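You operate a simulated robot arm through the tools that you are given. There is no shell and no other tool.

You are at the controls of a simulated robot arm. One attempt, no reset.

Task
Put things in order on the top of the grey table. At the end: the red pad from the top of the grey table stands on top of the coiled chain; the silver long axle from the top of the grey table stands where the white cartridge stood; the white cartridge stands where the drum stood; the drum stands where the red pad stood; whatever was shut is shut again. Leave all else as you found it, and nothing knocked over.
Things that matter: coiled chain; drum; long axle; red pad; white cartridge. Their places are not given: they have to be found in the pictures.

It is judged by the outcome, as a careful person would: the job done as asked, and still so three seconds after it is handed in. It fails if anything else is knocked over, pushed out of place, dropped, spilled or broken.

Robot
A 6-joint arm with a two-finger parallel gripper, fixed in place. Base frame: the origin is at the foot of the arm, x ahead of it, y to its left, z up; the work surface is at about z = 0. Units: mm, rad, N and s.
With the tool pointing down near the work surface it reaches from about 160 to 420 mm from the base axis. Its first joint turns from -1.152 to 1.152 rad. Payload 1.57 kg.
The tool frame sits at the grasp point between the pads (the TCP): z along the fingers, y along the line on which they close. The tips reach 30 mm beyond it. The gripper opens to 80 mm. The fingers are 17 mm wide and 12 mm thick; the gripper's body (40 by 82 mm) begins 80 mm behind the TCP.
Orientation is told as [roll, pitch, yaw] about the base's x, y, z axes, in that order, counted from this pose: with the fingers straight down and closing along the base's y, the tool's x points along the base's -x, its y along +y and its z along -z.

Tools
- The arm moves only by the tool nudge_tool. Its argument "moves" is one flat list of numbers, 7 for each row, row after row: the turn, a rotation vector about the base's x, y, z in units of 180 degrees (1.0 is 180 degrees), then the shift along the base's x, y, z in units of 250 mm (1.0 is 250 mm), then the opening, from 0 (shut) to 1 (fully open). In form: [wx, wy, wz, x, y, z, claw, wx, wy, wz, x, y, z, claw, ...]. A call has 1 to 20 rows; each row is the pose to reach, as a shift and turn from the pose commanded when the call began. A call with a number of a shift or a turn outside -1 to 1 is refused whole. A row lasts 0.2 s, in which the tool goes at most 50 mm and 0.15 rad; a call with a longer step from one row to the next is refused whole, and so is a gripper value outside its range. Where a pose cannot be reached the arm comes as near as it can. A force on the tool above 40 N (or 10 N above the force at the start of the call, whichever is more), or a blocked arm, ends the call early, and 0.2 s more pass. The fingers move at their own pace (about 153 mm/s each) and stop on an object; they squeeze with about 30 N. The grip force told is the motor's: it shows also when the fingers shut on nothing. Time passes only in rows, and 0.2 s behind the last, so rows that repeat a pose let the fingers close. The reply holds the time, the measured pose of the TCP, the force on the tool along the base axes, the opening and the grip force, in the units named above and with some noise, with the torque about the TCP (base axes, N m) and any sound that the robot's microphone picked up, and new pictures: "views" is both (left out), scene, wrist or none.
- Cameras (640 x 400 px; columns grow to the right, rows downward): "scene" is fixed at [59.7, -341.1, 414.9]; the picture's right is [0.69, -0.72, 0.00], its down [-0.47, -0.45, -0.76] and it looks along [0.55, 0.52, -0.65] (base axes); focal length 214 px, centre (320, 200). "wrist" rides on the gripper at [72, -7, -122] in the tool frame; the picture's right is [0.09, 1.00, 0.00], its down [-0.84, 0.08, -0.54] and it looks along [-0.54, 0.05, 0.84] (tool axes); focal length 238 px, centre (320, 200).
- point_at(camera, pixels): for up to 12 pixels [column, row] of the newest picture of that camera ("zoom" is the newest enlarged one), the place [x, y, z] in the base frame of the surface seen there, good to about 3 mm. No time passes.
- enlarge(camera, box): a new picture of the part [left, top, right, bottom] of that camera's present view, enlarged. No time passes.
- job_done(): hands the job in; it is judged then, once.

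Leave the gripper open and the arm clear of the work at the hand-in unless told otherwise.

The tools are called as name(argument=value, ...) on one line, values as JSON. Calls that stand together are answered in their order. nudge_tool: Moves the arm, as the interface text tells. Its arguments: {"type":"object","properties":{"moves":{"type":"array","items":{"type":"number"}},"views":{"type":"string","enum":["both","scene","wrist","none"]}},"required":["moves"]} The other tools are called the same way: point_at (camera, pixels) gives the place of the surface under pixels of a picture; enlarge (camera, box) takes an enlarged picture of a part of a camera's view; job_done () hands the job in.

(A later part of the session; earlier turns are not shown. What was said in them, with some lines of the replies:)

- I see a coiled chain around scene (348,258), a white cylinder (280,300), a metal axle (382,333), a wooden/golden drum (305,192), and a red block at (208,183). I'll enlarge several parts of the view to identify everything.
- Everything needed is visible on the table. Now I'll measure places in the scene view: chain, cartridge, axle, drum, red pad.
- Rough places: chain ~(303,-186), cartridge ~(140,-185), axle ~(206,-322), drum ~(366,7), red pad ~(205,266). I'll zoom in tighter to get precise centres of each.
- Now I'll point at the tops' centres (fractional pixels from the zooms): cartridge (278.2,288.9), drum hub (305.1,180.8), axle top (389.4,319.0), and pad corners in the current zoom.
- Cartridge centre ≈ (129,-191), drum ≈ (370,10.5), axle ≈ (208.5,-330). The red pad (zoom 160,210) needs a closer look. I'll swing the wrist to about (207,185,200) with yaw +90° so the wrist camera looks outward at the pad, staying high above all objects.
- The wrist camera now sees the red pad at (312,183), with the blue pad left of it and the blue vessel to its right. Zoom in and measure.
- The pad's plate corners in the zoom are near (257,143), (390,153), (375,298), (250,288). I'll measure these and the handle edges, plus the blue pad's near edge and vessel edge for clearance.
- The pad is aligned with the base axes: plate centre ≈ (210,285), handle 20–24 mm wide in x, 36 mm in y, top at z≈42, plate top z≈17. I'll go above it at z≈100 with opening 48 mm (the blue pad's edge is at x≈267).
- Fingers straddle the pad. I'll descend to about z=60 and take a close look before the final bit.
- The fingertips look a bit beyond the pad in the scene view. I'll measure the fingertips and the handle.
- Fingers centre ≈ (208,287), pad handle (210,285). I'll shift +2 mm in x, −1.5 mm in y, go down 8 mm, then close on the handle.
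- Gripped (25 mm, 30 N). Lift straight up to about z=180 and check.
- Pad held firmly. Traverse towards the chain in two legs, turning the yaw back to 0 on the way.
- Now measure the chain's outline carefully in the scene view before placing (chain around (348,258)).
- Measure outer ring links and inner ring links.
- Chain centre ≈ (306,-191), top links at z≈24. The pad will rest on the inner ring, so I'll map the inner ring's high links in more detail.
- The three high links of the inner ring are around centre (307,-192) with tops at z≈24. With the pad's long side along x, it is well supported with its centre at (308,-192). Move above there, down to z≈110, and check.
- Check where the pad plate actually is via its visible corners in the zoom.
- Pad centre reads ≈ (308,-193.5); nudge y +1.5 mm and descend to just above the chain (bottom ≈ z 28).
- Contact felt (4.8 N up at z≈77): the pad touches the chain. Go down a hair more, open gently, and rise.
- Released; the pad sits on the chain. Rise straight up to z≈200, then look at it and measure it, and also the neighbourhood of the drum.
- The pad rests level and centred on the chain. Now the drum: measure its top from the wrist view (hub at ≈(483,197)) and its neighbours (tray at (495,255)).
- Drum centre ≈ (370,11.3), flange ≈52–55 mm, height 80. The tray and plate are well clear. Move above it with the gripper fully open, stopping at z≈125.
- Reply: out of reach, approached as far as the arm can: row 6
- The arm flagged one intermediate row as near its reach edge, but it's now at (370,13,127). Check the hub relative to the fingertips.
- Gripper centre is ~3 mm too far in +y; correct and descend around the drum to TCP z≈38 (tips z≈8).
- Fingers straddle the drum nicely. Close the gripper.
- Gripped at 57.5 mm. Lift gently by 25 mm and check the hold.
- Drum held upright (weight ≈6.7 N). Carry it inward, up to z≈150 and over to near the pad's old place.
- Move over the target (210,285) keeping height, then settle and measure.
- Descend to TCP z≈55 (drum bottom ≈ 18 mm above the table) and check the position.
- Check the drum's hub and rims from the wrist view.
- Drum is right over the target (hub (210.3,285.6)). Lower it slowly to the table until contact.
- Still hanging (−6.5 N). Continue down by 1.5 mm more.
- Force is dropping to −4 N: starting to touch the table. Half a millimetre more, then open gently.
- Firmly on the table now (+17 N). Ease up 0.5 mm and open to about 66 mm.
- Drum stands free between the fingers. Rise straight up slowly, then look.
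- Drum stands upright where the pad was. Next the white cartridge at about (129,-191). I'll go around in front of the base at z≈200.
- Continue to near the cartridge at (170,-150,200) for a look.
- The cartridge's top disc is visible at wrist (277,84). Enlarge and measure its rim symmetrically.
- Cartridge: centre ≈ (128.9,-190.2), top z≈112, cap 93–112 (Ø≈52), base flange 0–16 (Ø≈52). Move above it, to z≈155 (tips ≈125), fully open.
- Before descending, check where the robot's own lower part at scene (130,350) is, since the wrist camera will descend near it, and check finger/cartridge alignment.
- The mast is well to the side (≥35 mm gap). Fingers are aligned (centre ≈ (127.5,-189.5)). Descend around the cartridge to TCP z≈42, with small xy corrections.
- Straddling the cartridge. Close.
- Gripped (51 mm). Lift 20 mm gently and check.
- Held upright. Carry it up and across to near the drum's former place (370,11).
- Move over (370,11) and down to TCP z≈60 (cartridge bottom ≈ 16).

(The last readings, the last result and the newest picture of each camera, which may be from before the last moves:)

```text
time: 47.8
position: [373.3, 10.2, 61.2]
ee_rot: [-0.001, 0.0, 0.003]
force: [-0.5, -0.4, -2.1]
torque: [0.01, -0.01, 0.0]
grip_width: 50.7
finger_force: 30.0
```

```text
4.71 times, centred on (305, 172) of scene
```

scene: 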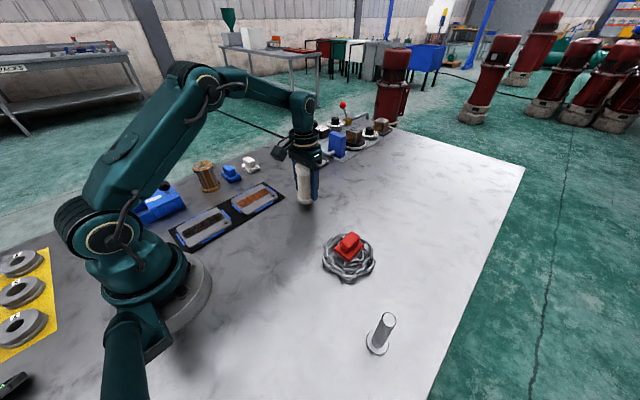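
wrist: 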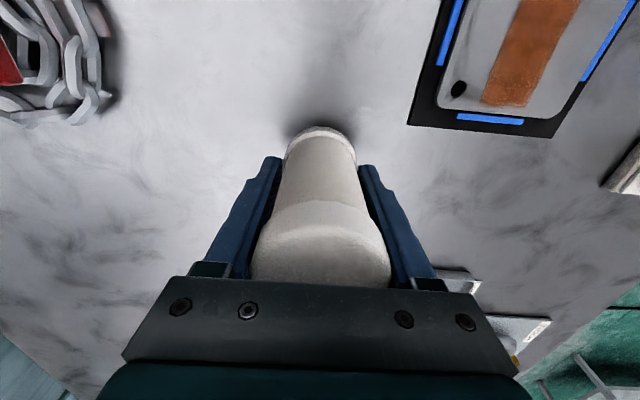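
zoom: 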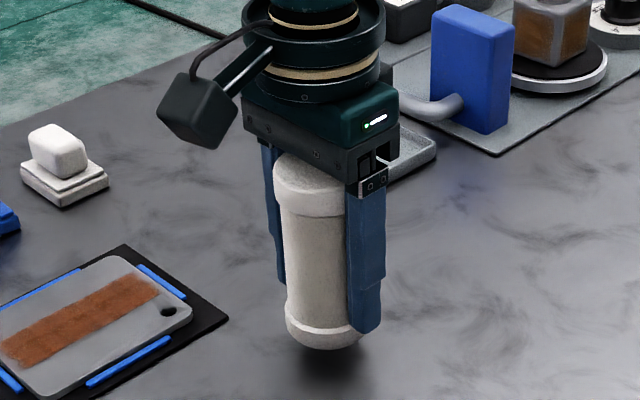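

Use the scene view to verify the cartridge's absolute position: points on the front of cap, body and base.

point_at(camera="zoom", pixels=[[315, 195], [317, 205], [316, 185], [328, 340], [327, 336], [328, 345], [274, 190], [288, 325], [300, 200], [335, 205], [310, 335], [345, 338]])

point_at(camera="wrist", pixels=[[320, 260], [320, 250], [265, 240], [378, 240], [320, 275], [320, 132], [320, 180], [300, 180], [340, 180], [255, 275], [386, 275]])

```text
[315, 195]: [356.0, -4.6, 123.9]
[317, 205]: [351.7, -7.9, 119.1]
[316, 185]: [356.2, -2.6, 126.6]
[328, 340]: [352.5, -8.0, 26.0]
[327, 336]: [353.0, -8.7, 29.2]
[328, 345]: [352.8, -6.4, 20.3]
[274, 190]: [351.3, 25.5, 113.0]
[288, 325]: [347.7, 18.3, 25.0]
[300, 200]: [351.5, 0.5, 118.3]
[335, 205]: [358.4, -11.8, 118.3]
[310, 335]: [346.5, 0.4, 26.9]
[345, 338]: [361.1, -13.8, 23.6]
```

```text
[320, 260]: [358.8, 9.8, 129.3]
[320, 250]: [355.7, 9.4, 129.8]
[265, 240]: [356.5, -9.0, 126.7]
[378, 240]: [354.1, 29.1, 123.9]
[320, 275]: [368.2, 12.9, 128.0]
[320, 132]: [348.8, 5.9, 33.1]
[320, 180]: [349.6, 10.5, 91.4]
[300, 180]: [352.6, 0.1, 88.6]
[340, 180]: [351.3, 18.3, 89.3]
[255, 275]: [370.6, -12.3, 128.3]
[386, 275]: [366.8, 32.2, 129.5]
```

Cartridge centre ≈ (371.3,10.4); target (370,11.2). Correct by (−1.3,+0.9) and lower to ~2 mm above the table.

nudge_tool(moves=[0, 0, 0, -0.005, 0.0035, -0.03, 0, 0, 0, 0, -0.005, 0.0035, -0.054, 0, 0, 0, 0, -0.005, 0.0035, -0.054, 0], views="none")

nudge_tool(moves=[0, 0, 0, 0, 0, -0.003, 0, 0, 0, 0, 0, 0, -0.006, 0, 0, 0, 0, 0, 0, -0.006, 0], views="scene")

enlarge(camera="scene", box=[260, 130, 350, 215])

```text
time: 48.6
position: [372.5, 11.6, 48.6]
ee_rot: [0.001, 0.002, 0.002]
force: [-0.5, -0.2, -1.3]
torque: [0.0, -0.01, 0.03]
grip_width: 50.7
finger_force: 30.0
```

```text
time: 49.4
position: [373.1, 12.4, 46.1]
ee_rot: [0.0, 0.0, 0.002]
force: [-0.1, 0.0, -1.7]
torque: [0.01, -0.01, -0.02]
grip_width: 50.6
finger_force: 29.8
```

scene: 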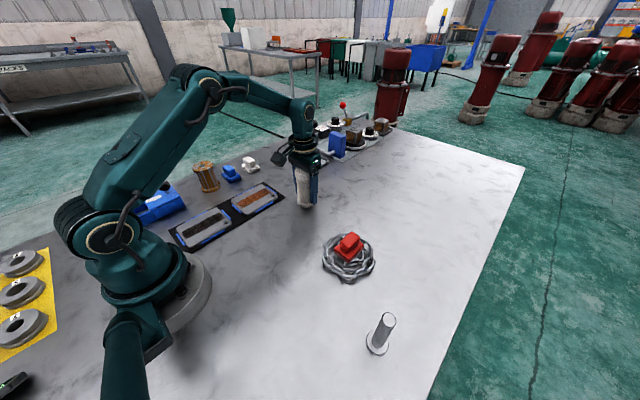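

```text
4.71 times, centred on (305, 172) of scene
```

zoom: 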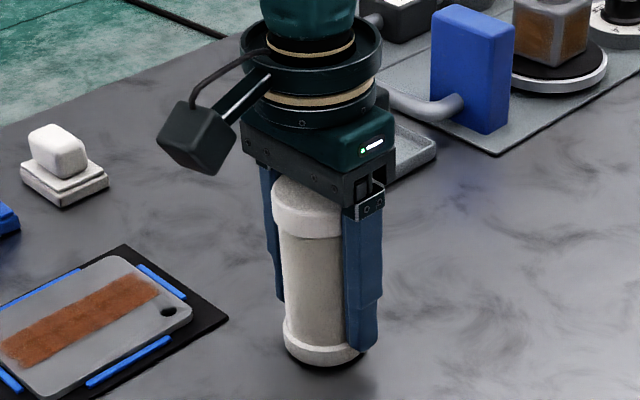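

Check the base position again now that it's close to the table.

point_at(camera="zoom", pixels=[[324, 352], [324, 358], [324, 362], [286, 340], [286, 335], [304, 350], [304, 356], [342, 354], [342, 350], [315, 228], [315, 222], [290, 222]])

nudge_tool(moves=[0, 0, 0, 0, 0, 0, 0], views="none")

```text
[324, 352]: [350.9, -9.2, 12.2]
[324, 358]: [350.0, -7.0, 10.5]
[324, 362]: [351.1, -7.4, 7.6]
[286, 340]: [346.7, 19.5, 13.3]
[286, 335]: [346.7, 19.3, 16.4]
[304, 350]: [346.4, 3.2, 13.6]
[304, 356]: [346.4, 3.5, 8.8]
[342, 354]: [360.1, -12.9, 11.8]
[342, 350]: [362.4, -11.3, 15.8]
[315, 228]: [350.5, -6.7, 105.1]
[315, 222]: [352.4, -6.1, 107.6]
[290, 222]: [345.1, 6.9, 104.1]
```

```text
time: 49.8
position: [371.9, 11.8, 47.0]
ee_rot: [0.001, 0.0, 0.001]
force: [-0.1, 0.0, -0.8]
torque: [-0.03, 0.01, 0.05]
grip_width: 50.7
finger_force: 29.9
```

Centre ≈ (370.5,11) – on target. Lower the last couple of millimetres in small steps.

nudge_tool(moves=[0, 0, 0, 0, 0, -0.003, 0, 0, 0, 0, 0, 0, -0.005, 0, 0, 0, 0, 0, 0, -0.005, 0], views="none")

nudge_tool(moves=[0, 0, 0, 0, 0, -0.003, 0, 0, 0, 0, 0, 0, -0.003, 0], views="none")

```text
time: 50.6
position: [373.0, 11.7, 45.6]
ee_rot: [-0.001, -0.002, 0.001]
force: [1.1, 1.6, -1.0]
torque: [-0.01, 0.02, -0.01]
grip_width: 50.7
finger_force: 30.0
```

```text
time: 51.2
position: [371.9, 11.0, 46.1]
ee_rot: [-0.001, 0.001, 0.001]
force: [1.0, 0.1, -1.5]
torque: [0.0, -0.02, 0.0]
grip_width: 50.8
finger_force: 30.5
```

Still in the air. Continue.

nudge_tool(moves=[0, 0, 0, 0, 0, -0.003, 0, 0, 0, 0, 0, 0, -0.003, 0], views="none")

nudge_tool(moves=[0, 0, 0, 0, 0, -0.003, 0, 0, 0, 0, 0, 0, -0.003, 0], views="scene")

enlarge(camera="scene", box=[260, 130, 350, 215])

```text
time: 51.8
position: [371.8, 12.5, 45.2]
ee_rot: [0.001, 0.0, 0.005]
force: [-3.1, -1.5, 9.5]
torque: [0.01, 0.22, 0.04]
grip_width: 50.5
finger_force: 29.9
```

```text
time: 52.4
position: [371.1, 12.5, 43.9]
ee_rot: [0.001, -0.002, 0.0]
force: [-5.4, 1.1, 20.3]
torque: [-0.02, 0.04, -0.02]
grip_width: 50.7
finger_force: 30.1
```

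scene: 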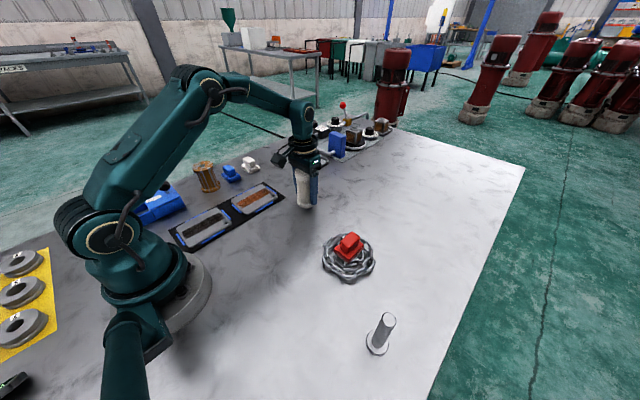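

```text
4.71 times, centred on (305, 172) of scene
```

zoom: 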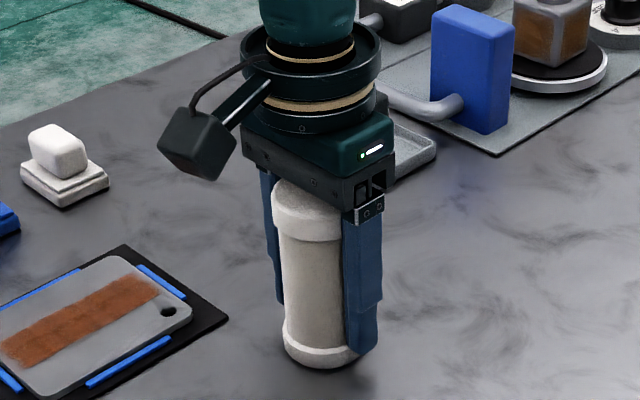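

On the table (20 N). Ease up 1 mm and open.

nudge_tool(moves=[0, 0, 0, 0, 0, 0.004, 0, 0, 0, 0, 0, 0, 0.004, 0, 0, 0, 0, 0, 0, 0.004, 0.66, 0, 0, 0, 0, 0, 0.004, 0.72, 0, 0, 0, 0, 0, 0.004, 0.85, 0, 0, 0, 0, 0, 0.004, 0.92, 0, 0, 0, 0, 0, 0.004, 0.92], views="both")

enlarge(camera="scene", box=[260, 130, 350, 215])

```text
time: 54.0
position: [372.1, 12.7, 45.0]
ee_rot: [0.0, 0.0, 0.001]
force: [0.5, 0.5, 0.0]
torque: [0.02, -0.06, -0.02]
grip_width: 73.7
finger_force: 0.2
```

scene: 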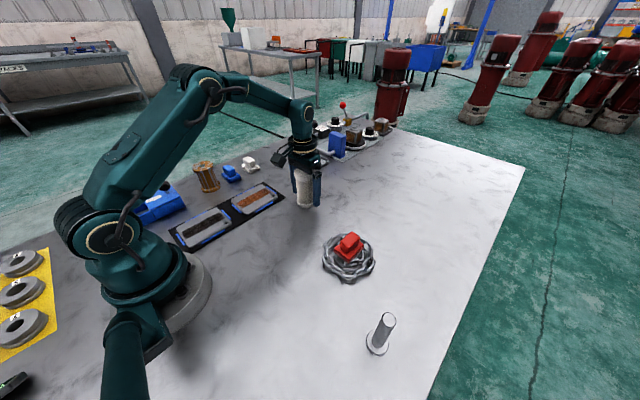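
wrist: 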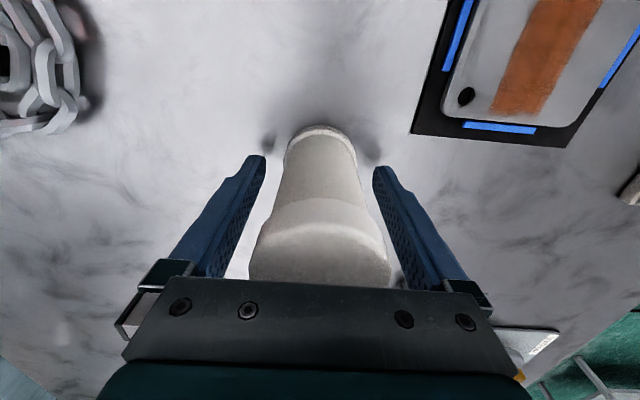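

```text
4.71 times, centred on (305, 172) of scene
```

zoom: 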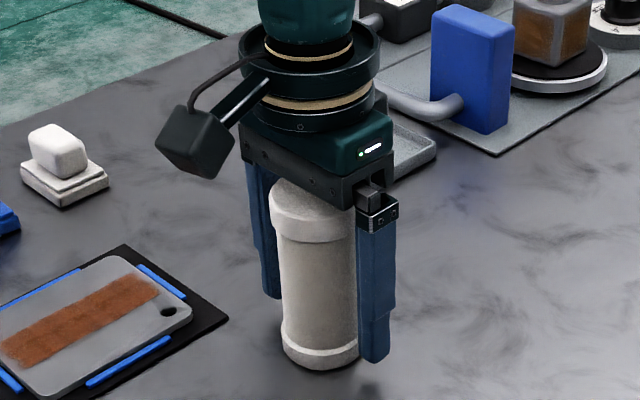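

Cartridge stands free where the drum was. Rise straight, then pull back in −x (fingers straddle in y, so that is clear).

nudge_tool(moves=[0, 0, 0, 0, 0, 0.04, 1, 0, 0, 0, 0, 0, 0.12, 1, 0, 0, 0, 0, 0, 0.22, 1, 0, 0, 0, -0.02, 0, 0.34, 1, 0, 0, 0, -0.1, 0, 0.44, 1, 0, 0, 0, -0.24, 0, 0.52, 1, 0, 0, 0, -0.38, 0, 0.56, 1, 0, 0, 0, -0.38, 0, 0.56, 1], views="both")

enlarge(camera="scene", box=[260, 130, 350, 215])

```text
time: 55.8
position: [279.7, 11.6, 184.9]
ee_rot: [0.0, 0.0, 0.001]
force: [0.2, 0.9, -0.3]
torque: [0.0, 0.05, 0.02]
grip_width: 79.9
finger_force: 0.0
```

scene: 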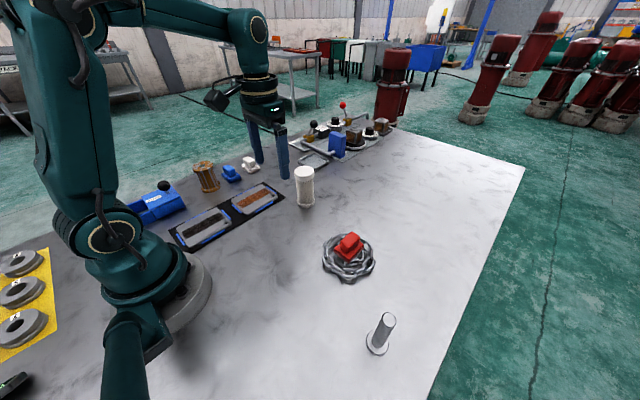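
wrist: 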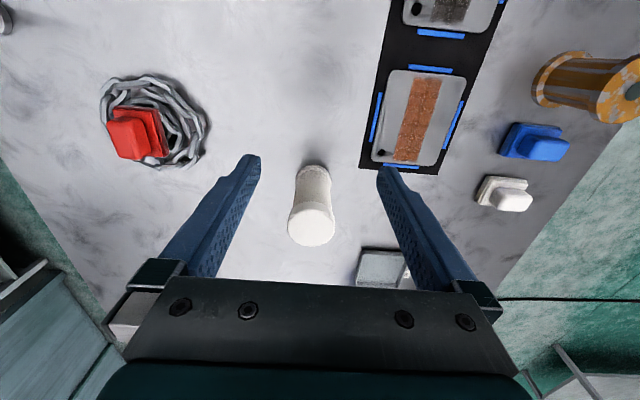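

```text
4.71 times, centred on (305, 172) of scene
```

zoom: 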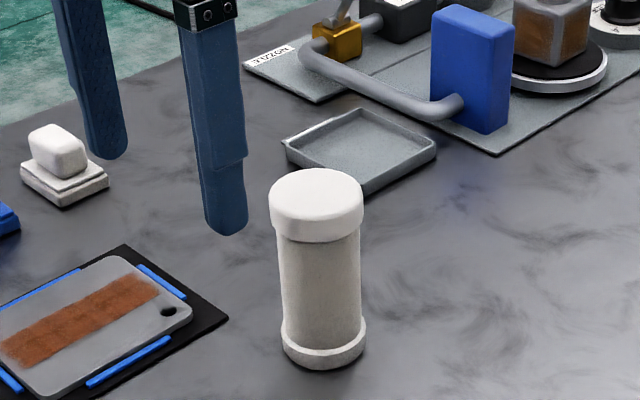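

Check the cartridge's final place, then move toward the axle with the tool yawing to −58° so the fingers straddle tangentially and can approach radially.

point_at(camera="zoom", pixels=[[316, 190], [275, 190], [358, 190], [318, 172], [314, 210]])

nudge_tool(moves=[0, 0, -0.0267, 0, -0.1333, 0.01, 1, 0, 0, -0.0533, 0, -0.2667, 0.02, 1, 0, 0, -0.08, 0, -0.4, 0.02, 1, 0, 0, -0.1067, 0, -0.5333, 0.02, 1, 0, 0, -0.1333, 0, -0.6667, 0.02, 1, 0, 0, -0.16, 0, -0.8, 0.02, 1], views="none")

nudge_tool(moves=[0, 0, -0.0267, -0.07, -0.06, -0.02, 1, 0, 0, -0.0535, -0.14, -0.12, -0.05, 1, 0, 0, -0.08, -0.21, -0.18, -0.08, 1, 0, 0, -0.107, -0.28, -0.24, -0.11, 1, 0, 0, -0.1335, -0.35, -0.3, -0.14, 1, 0, 0, -0.1605, -0.416, -0.364, -0.16, 1, 0, 0, -0.1605, -0.416, -0.364, -0.16, 1], views="both")

```text
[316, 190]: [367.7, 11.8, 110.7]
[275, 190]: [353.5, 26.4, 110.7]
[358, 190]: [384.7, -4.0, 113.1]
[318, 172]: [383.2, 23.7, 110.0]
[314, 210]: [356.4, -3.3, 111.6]
```

```text
time: 57.2
position: [279.0, -189.4, 191.4]
ee_rot: [-0.001, -0.001, -0.502]
force: [-0.4, 0.3, 0.4]
torque: [0.01, -0.03, -0.01]
grip_width: 79.7
finger_force: 0.1
```

```text
time: 58.8
position: [174.6, -280.6, 147.8]
ee_rot: [0.0, -0.001, -1.007]
force: [-0.4, 0.0, 0.4]
torque: [-0.05, -0.01, 0.0]
grip_width: 80.1
finger_force: 0.0
```

scene: 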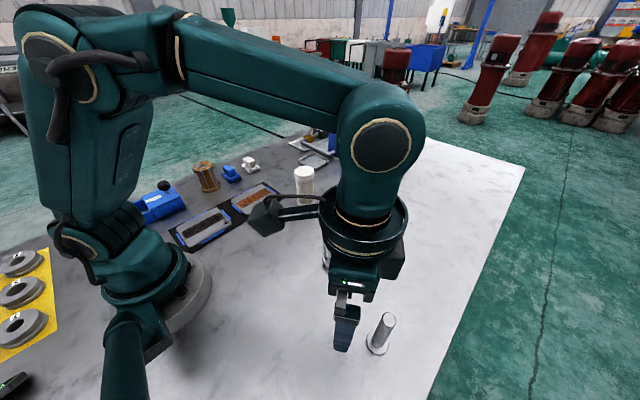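
wrist: 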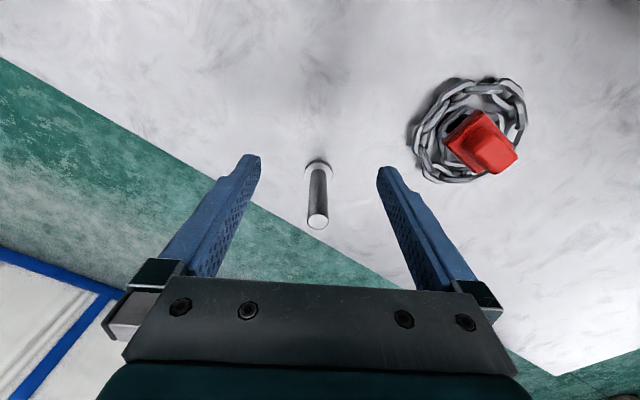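

Cartridge centre ≈ (369.3,11) – good. Now measure the axle in the wrist view (top ≈(318,221), flange ≈(318,165)).

enlarge(camera="wrist", box=[278, 145, 358, 240])

point_at(camera="wrist", pixels=[[318, 222], [311, 222], [325, 222], [318, 216], [318, 227], [308, 166], [330, 166], [318, 163], [318, 180], [257, 160], [383, 170]])

```text
4.21 times, centred on (318, 192) of wrist
```

zoom: 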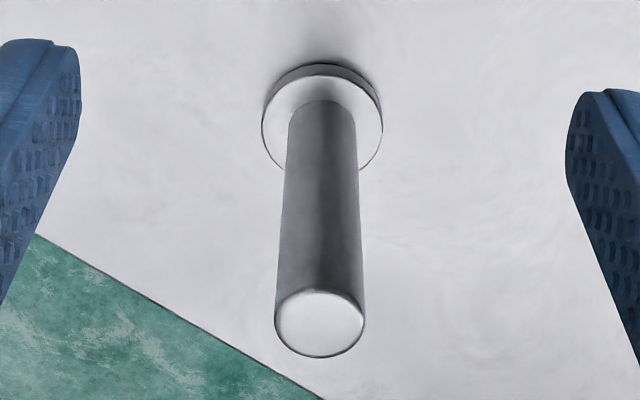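

```text
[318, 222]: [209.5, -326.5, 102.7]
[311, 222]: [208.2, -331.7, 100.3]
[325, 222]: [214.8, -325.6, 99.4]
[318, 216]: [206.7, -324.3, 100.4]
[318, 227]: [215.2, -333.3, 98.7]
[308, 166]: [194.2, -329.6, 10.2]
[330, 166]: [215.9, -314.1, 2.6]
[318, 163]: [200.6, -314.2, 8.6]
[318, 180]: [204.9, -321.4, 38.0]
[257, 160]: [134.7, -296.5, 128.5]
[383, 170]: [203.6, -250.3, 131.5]
```

Axle centre ≈ (209.8,-328.8). I'll descend here (inward of it) to z≈62 with a small tangential correction, then slide outward around the shaft.

nudge_tool(moves=[0, 0, 0, 0.0128, 0.008, -0.1, 1, 0, 0, 0, 0.0128, 0.008, -0.2, 1, 0, 0, 0, 0.0128, 0.008, -0.3, 1, 0, 0, 0, 0.0128, 0.008, -0.344, 1, 0, 0, 0, 0.0128, 0.008, -0.344, 1, 0, 0, 0, 0.0128, 0.008, -0.344, 1], views="both")

point_at(camera="wrist", pixels=[[258, 158], [382, 170], [254, 175], [388, 190]])

```text
time: 60.2
position: [175.3, -277.7, 63.3]
ee_rot: [0.001, 0.0, -1.006]
force: [-0.5, 0.5, -0.2]
torque: [-0.04, -0.02, -0.03]
grip_width: 80.0
finger_force: 0.0
```

scene: 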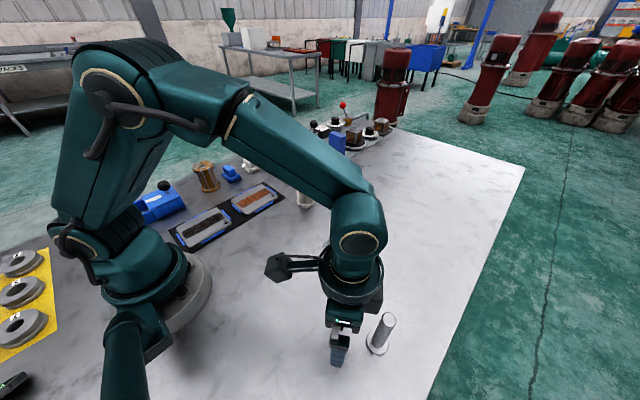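
wrist: 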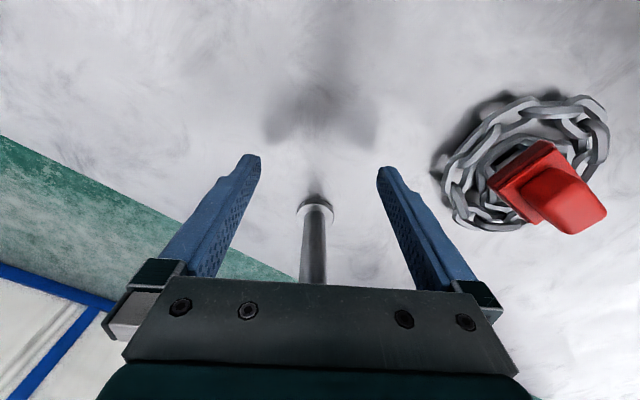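

```text
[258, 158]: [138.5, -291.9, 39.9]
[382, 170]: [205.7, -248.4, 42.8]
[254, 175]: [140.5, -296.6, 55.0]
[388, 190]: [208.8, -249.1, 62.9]
```

Fingers are centred on the axle's line. Slide outward ~61 mm to enclose the shaft.

nudge_tool(moves=[0, 0, 0, 0.034, -0.051, 0, 1, 0, 0, 0, 0.068, -0.102, 0, 1, 0, 0, 0, 0.102, -0.153, 0, 1, 0, 0, 0, 0.134, -0.204, 0, 1, 0, 0, 0, 0.134, -0.204, 0, 1, 0, 0, 0, 0.134, -0.204, 0, 1], views="both")

enlarge(camera="scene", box=[330, 290, 430, 380])

point_at(camera="wrist", pixels=[[258, 158], [382, 170], [254, 175], [388, 190], [318, 160], [318, 200], [318, 250]])

```text
time: 61.6
position: [209.4, -326.5, 62.7]
ee_rot: [0.001, 0.0, -1.007]
force: [0.0, 0.5, 0.5]
torque: [0.02, 0.02, 0.05]
grip_width: 80.3
finger_force: 0.0
```

scene: 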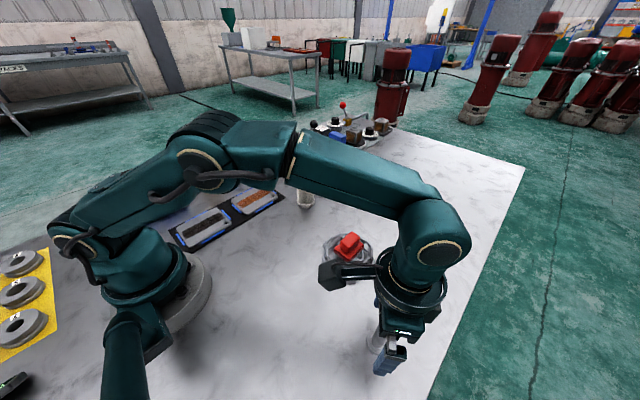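
wrist: 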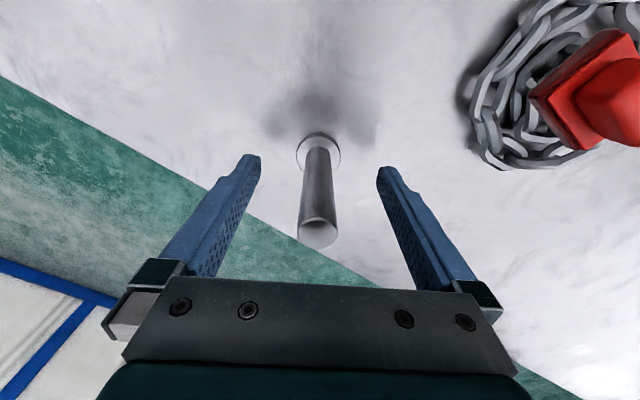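

```text
4.44 times, centred on (380, 335) of scene
```

zoom: 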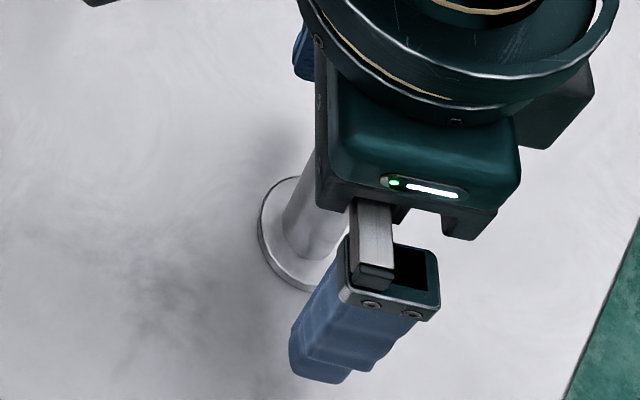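

```text
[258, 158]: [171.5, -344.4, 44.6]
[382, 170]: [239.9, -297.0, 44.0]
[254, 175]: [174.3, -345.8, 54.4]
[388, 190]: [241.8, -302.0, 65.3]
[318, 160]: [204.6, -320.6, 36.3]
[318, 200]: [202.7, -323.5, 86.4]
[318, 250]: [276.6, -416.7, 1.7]
```

The shaft is centred between the fingers (finger centre ≈ (210.2,-328), axle ≈ (209.5,-329)). Close.

nudge_tool(moves=[0, 0, 0, 0, -0.002, 0, 0.45, 0, 0, 0, 0, -0.002, 0, 0.3, 0, 0, 0, 0, -0.002, 0, 0, 0, 0, 0, 0, -0.002, 0, 0, 0, 0, 0, 0, -0.002, 0, 0], views="wrist")

```text
time: 62.8
position: [208.9, -327.7, 64.5]
ee_rot: [0.002, 0.0, -1.006]
force: [0.2, -0.5, 0.1]
torque: [0.01, -0.03, -0.01]
grip_width: 19.2
finger_force: 30.2
```

wrist: 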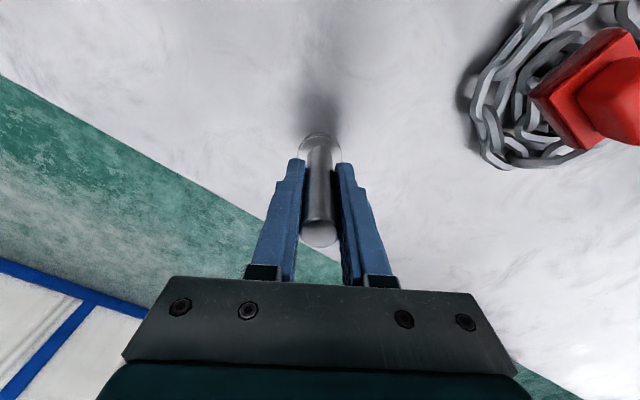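

Gripped at 19.2 mm. Lift 20 mm and check.

nudge_tool(moves=[0, 0, 0, 0, 0, 0.02, 0, 0, 0, 0, 0, 0, 0.05, 0, 0, 0, 0, 0, 0, 0.09, 0, 0, 0, 0, 0, 0, 0.09, 0], views="both")

enlarge(camera="scene", box=[330, 270, 430, 370])

```text
time: 63.8
position: [208.9, -327.8, 87.2]
ee_rot: [0.0, 0.002, -1.005]
force: [-1.1, -0.7, -3.1]
torque: [0.01, 0.0, -0.02]
grip_width: 19.4
finger_force: 30.3
```

scene: 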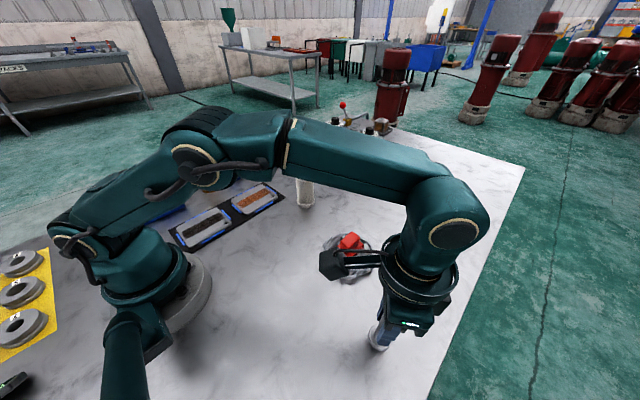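
wrist: 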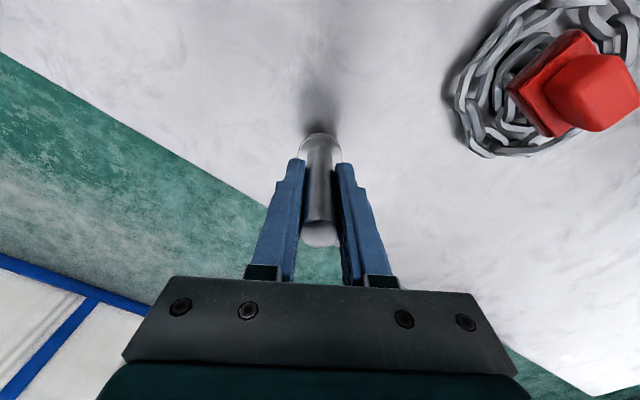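

```text
4.00 times, centred on (380, 320) of scene
```

zoom: 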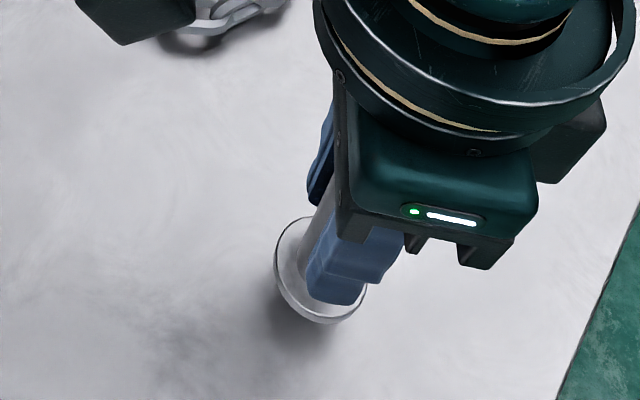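

Axle held upright. Carry it to (129,-190), turning the yaw back to 0 (known-good pose there), at z≈110.

nudge_tool(moves=[0, 0, 0.04, -0.0402, 0.069, 0.04, 0, 0, 0, 0.08, -0.0804, 0.138, 0.08, 0, 0, 0, 0.12, -0.1206, 0.207, 0.1, 0, 0, 0, 0.16, -0.1608, 0.276, 0.1, 0, 0, 0, 0.2, -0.201, 0.345, 0.1, 0, 0, 0, 0.24, -0.2412, 0.414, 0.1, 0, 0, 0, 0.28, -0.2814, 0.483, 0.1, 0, 0, 0, 0.3205, -0.3216, 0.552, 0.1, 0, 0, 0, 0.3205, -0.3216, 0.552, 0.1, 0], views="none")

nudge_tool(moves=[0, 0, 0, 0, 0, 0, 0], views="both")

enlarge(camera="scene", box=[220, 230, 340, 350])

```text
time: 65.8
position: [129.2, -190.6, 111.2]
ee_rot: [0.0, 0.0, 0.003]
force: [0.8, 0.4, -1.8]
torque: [-0.01, 0.0, 0.01]
grip_width: 19.3
finger_force: 30.0
```

```text
time: 66.2
position: [130.1, -190.1, 112.5]
ee_rot: [-0.001, 0.001, 0.002]
force: [0.0, 0.8, -4.0]
torque: [-0.01, -0.01, -0.02]
grip_width: 19.2
finger_force: 30.1
```

scene: 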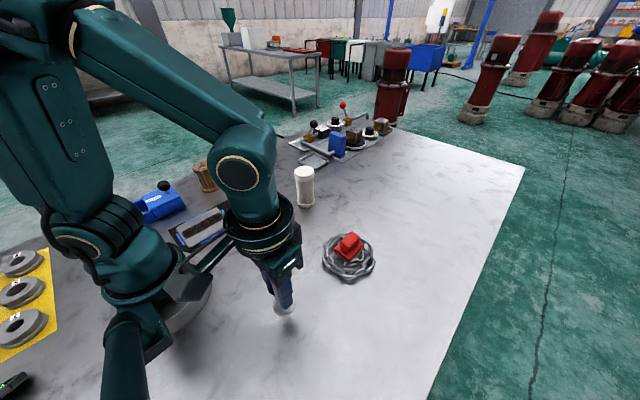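
wrist: 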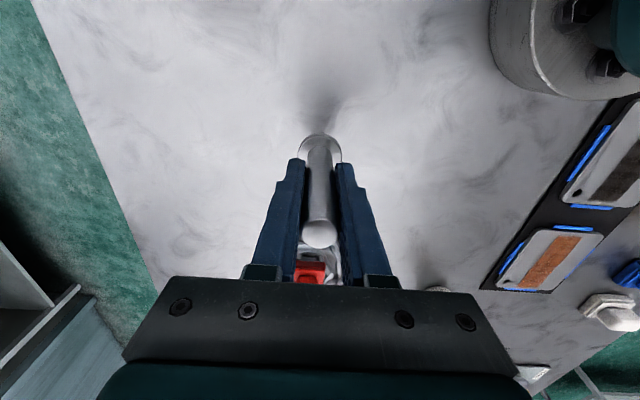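

```text
3.33 times, centred on (280, 290) of scene
```

zoom: 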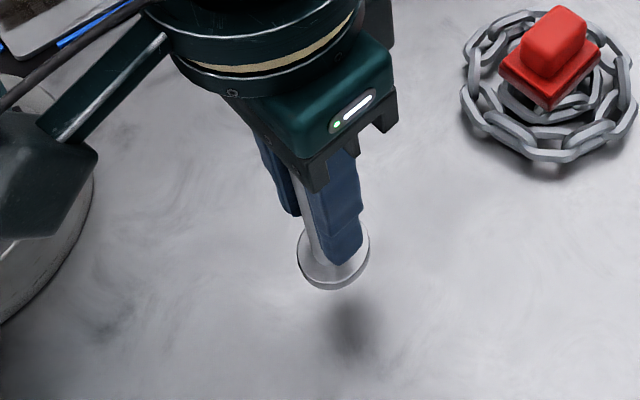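

At (129.6,-190.3). Lower to TCP z≈71 and check the flange position.

nudge_tool(moves=[0, 0, 0, 0, 0, -0.06, 0, 0, 0, 0, 0, 0, -0.12, 0, 0, 0, 0, 0, 0, -0.16, 0, 0, 0, 0, 0, 0, -0.16, 0], views="both")

enlarge(camera="scene", box=[250, 265, 330, 345])

point_at(camera="wrist", pixels=[[318, 230], [309, 230], [327, 230], [301, 145], [340, 148], [318, 135], [318, 180], [318, 242]])

```text
time: 67.2
position: [129.2, -190.7, 72.6]
ee_rot: [0.002, 0.0, 0.002]
force: [0.8, 0.4, -2.7]
torque: [0.03, -0.01, 0.02]
grip_width: 19.5
finger_force: 30.2
```

scene: 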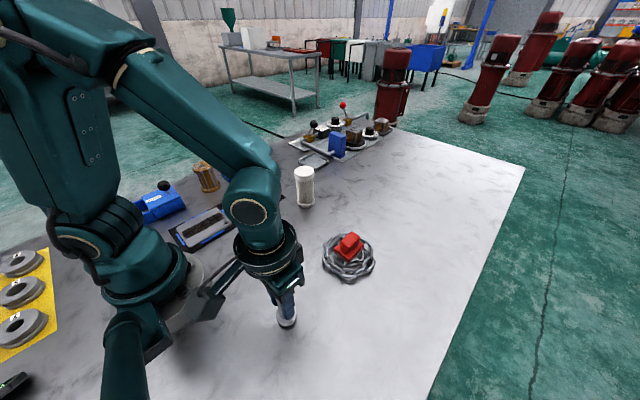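
wrist: 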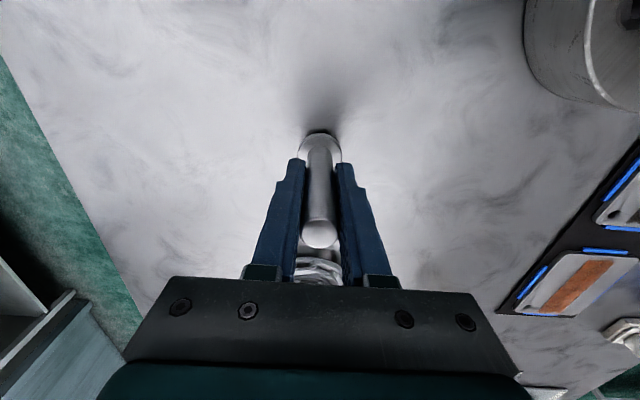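

```text
5.00 times, centred on (290, 305) of scene
```

zoom: 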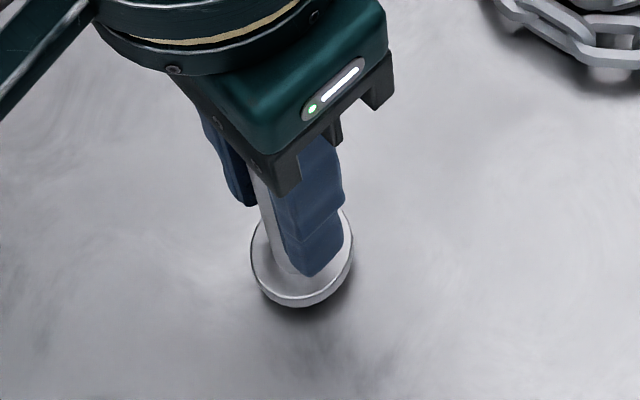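

```text
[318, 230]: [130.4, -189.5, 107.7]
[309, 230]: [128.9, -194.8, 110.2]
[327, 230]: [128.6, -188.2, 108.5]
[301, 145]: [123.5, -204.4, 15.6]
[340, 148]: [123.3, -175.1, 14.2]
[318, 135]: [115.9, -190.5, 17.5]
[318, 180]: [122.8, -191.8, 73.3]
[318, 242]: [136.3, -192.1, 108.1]
```

Measure the flange rim in the scene zoom too.

point_at(camera="zoom", pixels=[[254, 255], [350, 250], [300, 296], [275, 285], [330, 285], [258, 235], [347, 225], [265, 270], [340, 270], [300, 303], [264, 200]])

nudge_tool(moves=[0, 0, 0, 0, 0, 0, 0], views="none")

```text
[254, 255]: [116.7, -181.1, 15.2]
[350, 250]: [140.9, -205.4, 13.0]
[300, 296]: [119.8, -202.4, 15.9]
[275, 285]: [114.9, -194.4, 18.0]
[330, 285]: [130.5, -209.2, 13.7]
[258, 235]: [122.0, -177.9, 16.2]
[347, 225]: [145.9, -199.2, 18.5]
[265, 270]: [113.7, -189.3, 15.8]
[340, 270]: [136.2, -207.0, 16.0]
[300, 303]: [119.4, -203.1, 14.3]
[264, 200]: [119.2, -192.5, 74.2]
```

```text
time: 67.6
position: [129.9, -191.5, 72.0]
ee_rot: [-0.001, 0.0, 0.002]
force: [0.7, -0.5, -3.0]
torque: [-0.02, -0.02, 0.0]
grip_width: 19.2
finger_force: 29.6
```

Axle centre ≈ (130.4,-191.4); target (128.9,-190.2). Correct by (−1.4,+1.1) and lower 6.5 mm.

nudge_tool(moves=[0, 0, 0, -0.0055, 0.0045, -0.015, 0, 0, 0, 0, -0.0055, 0.0045, -0.026, 0, 0, 0, 0, -0.0055, 0.0045, -0.026, 0], views="none")

nudge_tool(moves=[0, 0, 0, 0, 0, -0.003, 0, 0, 0, 0, 0, 0, -0.003, 0], views="none")

nudge_tool(moves=[0, 0, 0, 0, 0, -0.003, 0, 0, 0, 0, 0, 0, -0.003, 0], views="scene")

enlarge(camera="scene", box=[250, 265, 330, 345])

```text
time: 68.4
position: [129.1, -189.4, 65.1]
ee_rot: [0.0, -0.001, 0.002]
force: [0.3, 0.1, -3.8]
torque: [0.03, 0.0, -0.01]
grip_width: 19.1
finger_force: 29.8
```

```text
time: 69.0
position: [129.0, -189.8, 63.6]
ee_rot: [-0.002, -0.001, 0.002]
force: [0.3, 0.2, -3.7]
torque: [0.0, 0.01, 0.02]
grip_width: 19.1
finger_force: 30.0
```

```text
time: 69.6
position: [126.6, -188.2, 63.0]
ee_rot: [0.001, 0.0, 0.001]
force: [1.4, 0.6, -1.6]
torque: [0.01, -0.01, -0.02]
grip_width: 19.1
finger_force: 29.3
```

scene: 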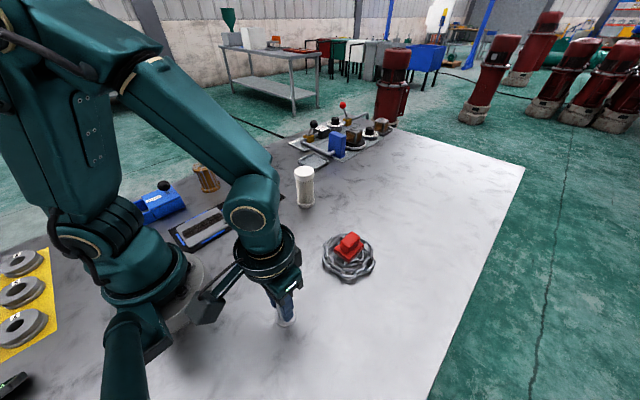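

```text
5.00 times, centred on (290, 305) of scene
```

zoom: 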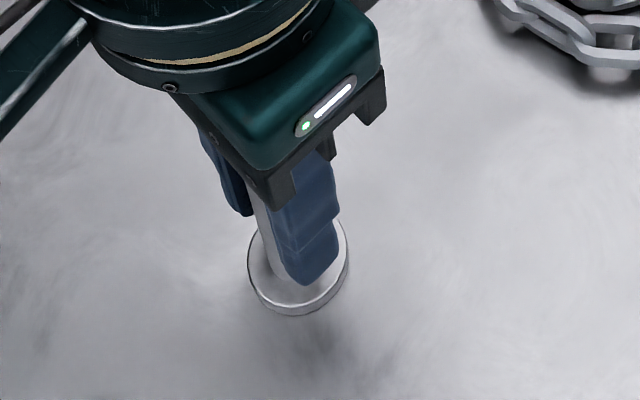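

Nearly touching (−1.6 N). Check the flange position once more before release.

point_at(camera="zoom", pixels=[[250, 265], [345, 260], [296, 305], [270, 295], [325, 295], [254, 245], [342, 235], [258, 282], [336, 282], [296, 311], [262, 215]])

nudge_tool(moves=[0, 0, 0, 0, 0, -0.002, 0, 0, 0, 0, 0, 0, -0.002, 0], views="wrist")

point_at(camera="wrist", pixels=[[318, 235], [310, 235], [327, 235], [318, 228], [318, 242], [301, 148], [340, 150], [318, 133]])

```text
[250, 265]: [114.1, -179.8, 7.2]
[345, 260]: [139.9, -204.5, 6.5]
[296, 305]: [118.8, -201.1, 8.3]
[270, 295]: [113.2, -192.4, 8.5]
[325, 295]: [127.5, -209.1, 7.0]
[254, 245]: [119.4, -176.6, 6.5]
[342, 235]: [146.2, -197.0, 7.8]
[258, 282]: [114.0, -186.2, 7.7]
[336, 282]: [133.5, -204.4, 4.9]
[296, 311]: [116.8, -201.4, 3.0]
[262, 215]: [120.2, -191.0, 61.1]
```

```text
time: 70.2
position: [127.4, -189.3, 63.9]
ee_rot: [0.001, 0.0, 0.001]
force: [-1.1, 6.2, 22.5]
torque: [0.3, 0.03, -0.09]
grip_width: 19.4
finger_force: 29.7
```

wrist: 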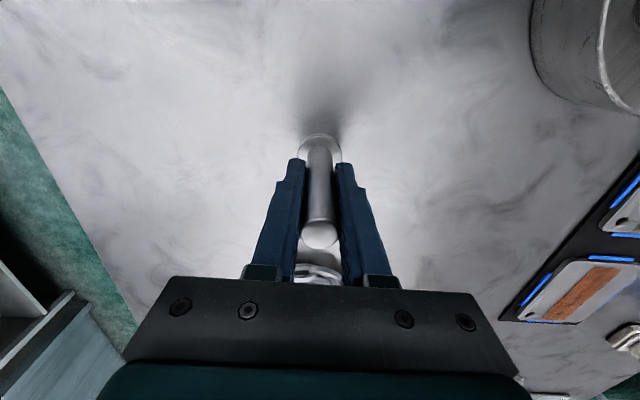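

```text
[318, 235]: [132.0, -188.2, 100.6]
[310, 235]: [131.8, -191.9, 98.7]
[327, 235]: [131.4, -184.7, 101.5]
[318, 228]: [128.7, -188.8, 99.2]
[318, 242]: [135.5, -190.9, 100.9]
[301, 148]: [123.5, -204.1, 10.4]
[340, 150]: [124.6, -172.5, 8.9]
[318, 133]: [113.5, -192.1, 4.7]
```

Firm contact (22 N). Ease up 0.5 mm and open the fingers gradually.

nudge_tool(moves=[0, 0, 0, 0, 0, 0.002, 0, 0, 0, 0, 0, 0, 0.002, 0, 0, 0, 0, 0, 0, 0.002, 0.28, 0, 0, 0, 0, 0, 0.002, 0.4, 0, 0, 0, 0, 0, 0.002, 0.6, 0, 0, 0, 0, 0, 0.002, 0.75, 0, 0, 0, 0, 0, 0.002, 0.75], views="both")

enlarge(camera="scene", box=[250, 265, 330, 345])

```text
time: 71.8
position: [128.1, -190.5, 63.1]
ee_rot: [0.0, 0.003, 0.002]
force: [0.1, 0.3, -0.2]
torque: [-0.02, 0.01, -0.02]
grip_width: 60.0
finger_force: 0.1
```

scene: 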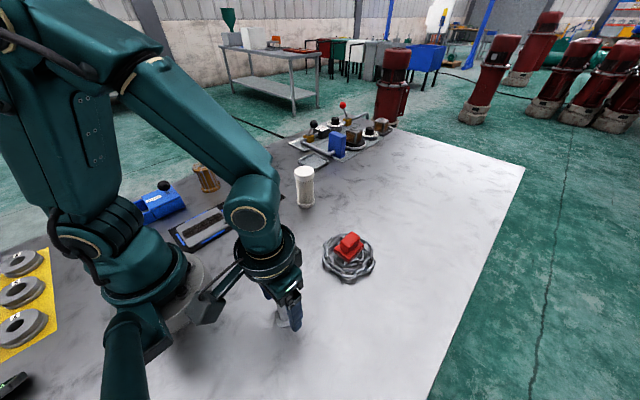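
wrist: 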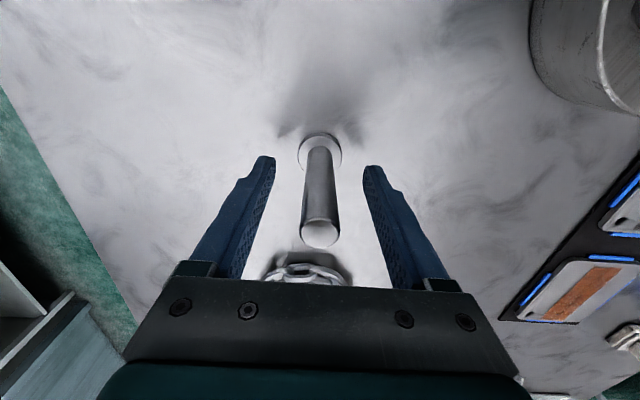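

```text
5.00 times, centred on (290, 305) of scene
```

zoom: 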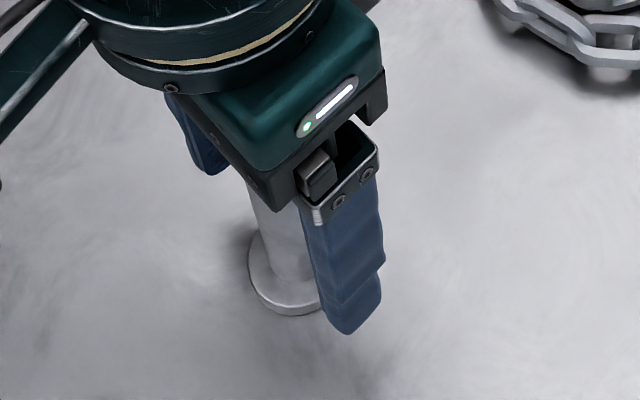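

Axle stands free. Rise straight up to z≈200 and review everything.

nudge_tool(moves=[0, 0, 0, 0, 0, 0.04, 0.9, 0, 0, 0, 0, 0, 0.14, 1, 0, 0, 0, 0, 0, 0.28, 1, 0, 0, 0, 0, 0, 0.42, 1, 0, 0, 0, 0, 0, 0.54, 1, 0, 0, 0, 0.1, 0.12, 0.56, 1, 0, 0, 0, 0.2, 0.26, 0.58, 1, 0, 0, 0, 0.3, 0.4, 0.58, 1, 0, 0, 0, 0.38, 0.54, 0.58, 1, 0, 0, 0, 0.4, 0.66, 0.6, 1, 0, 0, 0, 0.4, 0.66, 0.6, 1], views="both")

enlarge(camera="scene", box=[240, 220, 420, 360])

```text
time: 74.2
position: [229.4, -25.1, 214.4]
ee_rot: [0.0, 0.001, 0.0]
force: [0.7, 0.3, -0.6]
torque: [-0.01, 0.01, -0.03]
grip_width: 80.0
finger_force: 0.1
```

scene: 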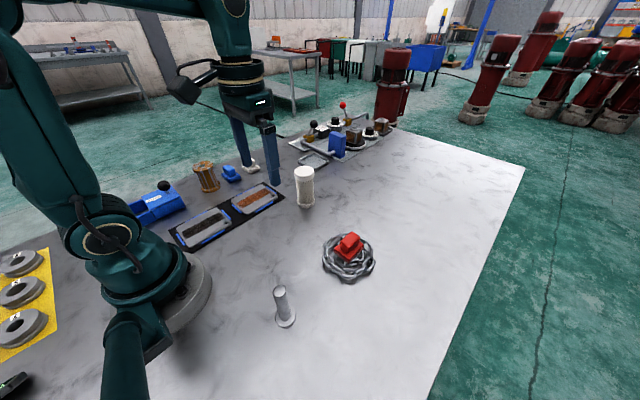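
wrist: 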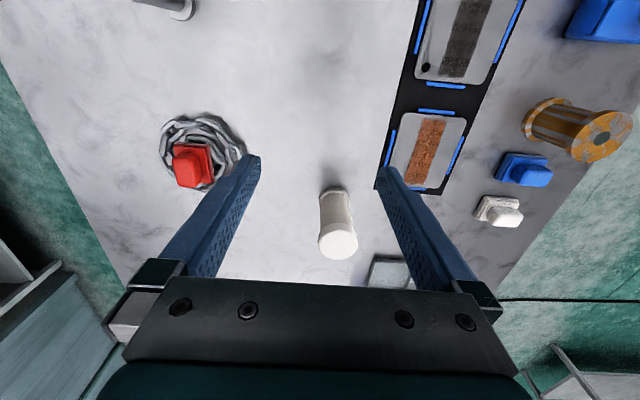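

```text
2.86 times, centred on (330, 290) of scene
```

zoom: 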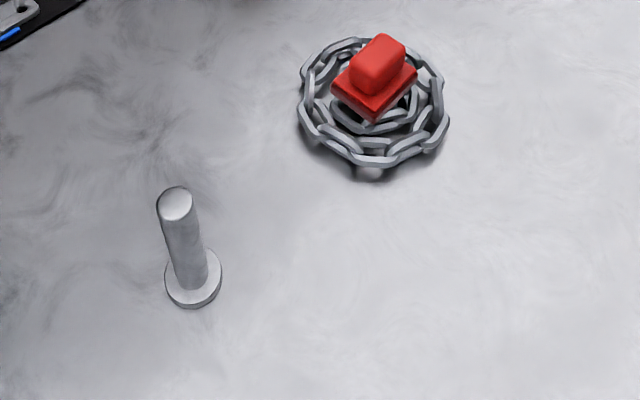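

All items appear placed. Verify the final positions of axle, pad, and the rest.

point_at(camera="zoom", pixels=[[176, 207], [163, 207], [189, 207], [177, 193], [174, 218], [168, 280], [220, 270], [195, 305], [375, 60], [374, 110], [340, 90], [410, 82]])

enlarge(camera="scene", box=[120, 120, 340, 260])

```text
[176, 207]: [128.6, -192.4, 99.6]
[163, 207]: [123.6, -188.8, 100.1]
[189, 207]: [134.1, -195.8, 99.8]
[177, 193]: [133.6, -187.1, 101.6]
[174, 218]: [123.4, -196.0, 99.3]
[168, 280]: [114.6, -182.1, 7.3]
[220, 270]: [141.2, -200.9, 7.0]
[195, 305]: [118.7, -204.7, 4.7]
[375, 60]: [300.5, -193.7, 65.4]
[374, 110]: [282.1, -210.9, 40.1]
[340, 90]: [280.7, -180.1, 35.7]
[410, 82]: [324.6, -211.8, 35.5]
```

```text
2.86 times, centred on (230, 190) of scene
```

zoom: 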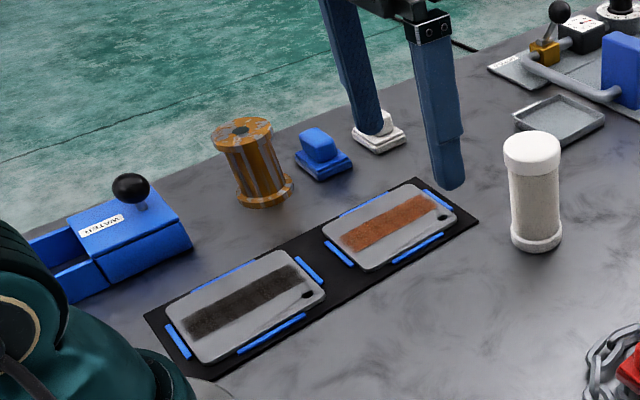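

Everything checks: axle ≈ (128.7,-191.9) vs 128.9,-190.2; cartridge ≈ (369.3,11); drum ≈ (211,284.7); pad on the chain; other objects unchanged. I'll raise the arm back to its starting height with the gripper open and confirm nothing changes.

nudge_tool(moves=[0, 0, 0, 0, 0, 0.1, 1, 0, 0, 0, 0, 0, 0.2, 1, 0, 0, 0, 0, 0, 0.2, 1, 0, 0, 0, 0, 0, 0.2, 1, 0, 0, 0, 0, 0, 0.2, 1], views="both")

```text
time: 75.4
position: [229.4, -24.8, 263.1]
ee_rot: [-0.002, 0.002, 0.003]
force: [-0.2, -0.6, 0.0]
torque: [-0.01, 0.0, -0.02]
grip_width: 79.9
finger_force: 0.0
```

scene: 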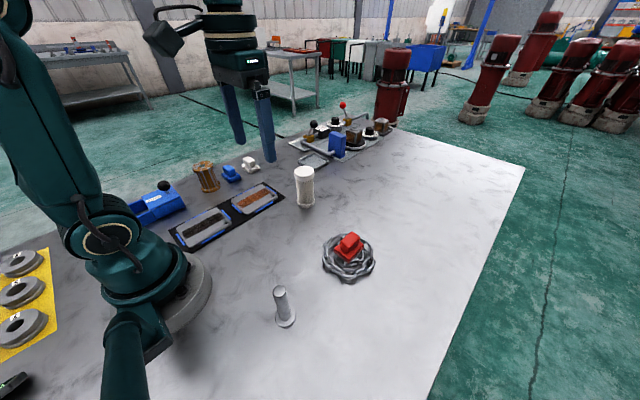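
wrist: 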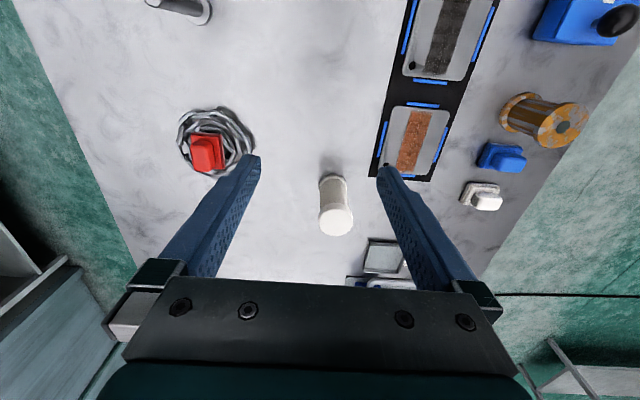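

The red pad sits on the chain, and the drum, cartridge and axle are all upright at their target spots. Nothing else has moved, the gripper is open and the arm is clear. I'm handing the job in.

job_done()

```text
The job is handed in.
```

The job is handed in. All four objects are where you asked, standing upright. My last measurements put each within about 2 mm of its target.

| Object | Now stands | Measured centre (x, y) | Target centre (x, y) |
|---|---|---|---|
| Red pad | on top of the coiled chain, resting on its inner ring | about (308, -192) | chain centre, about (307, -192) |
| Drum | where the red pad stood | (211, 285) | (210, 285) |
| White cartridge | where the drum stood | (369, 11) | (370, 11) |
| Silver axle | where the white cartridge stood | (129, -192) | (129, -190) |

Nothing had to be opened, so nothing needed shutting again. In the last pictures everything else on the table looked as it did at the start. I left the gripper open and the arm raised clear of the table.
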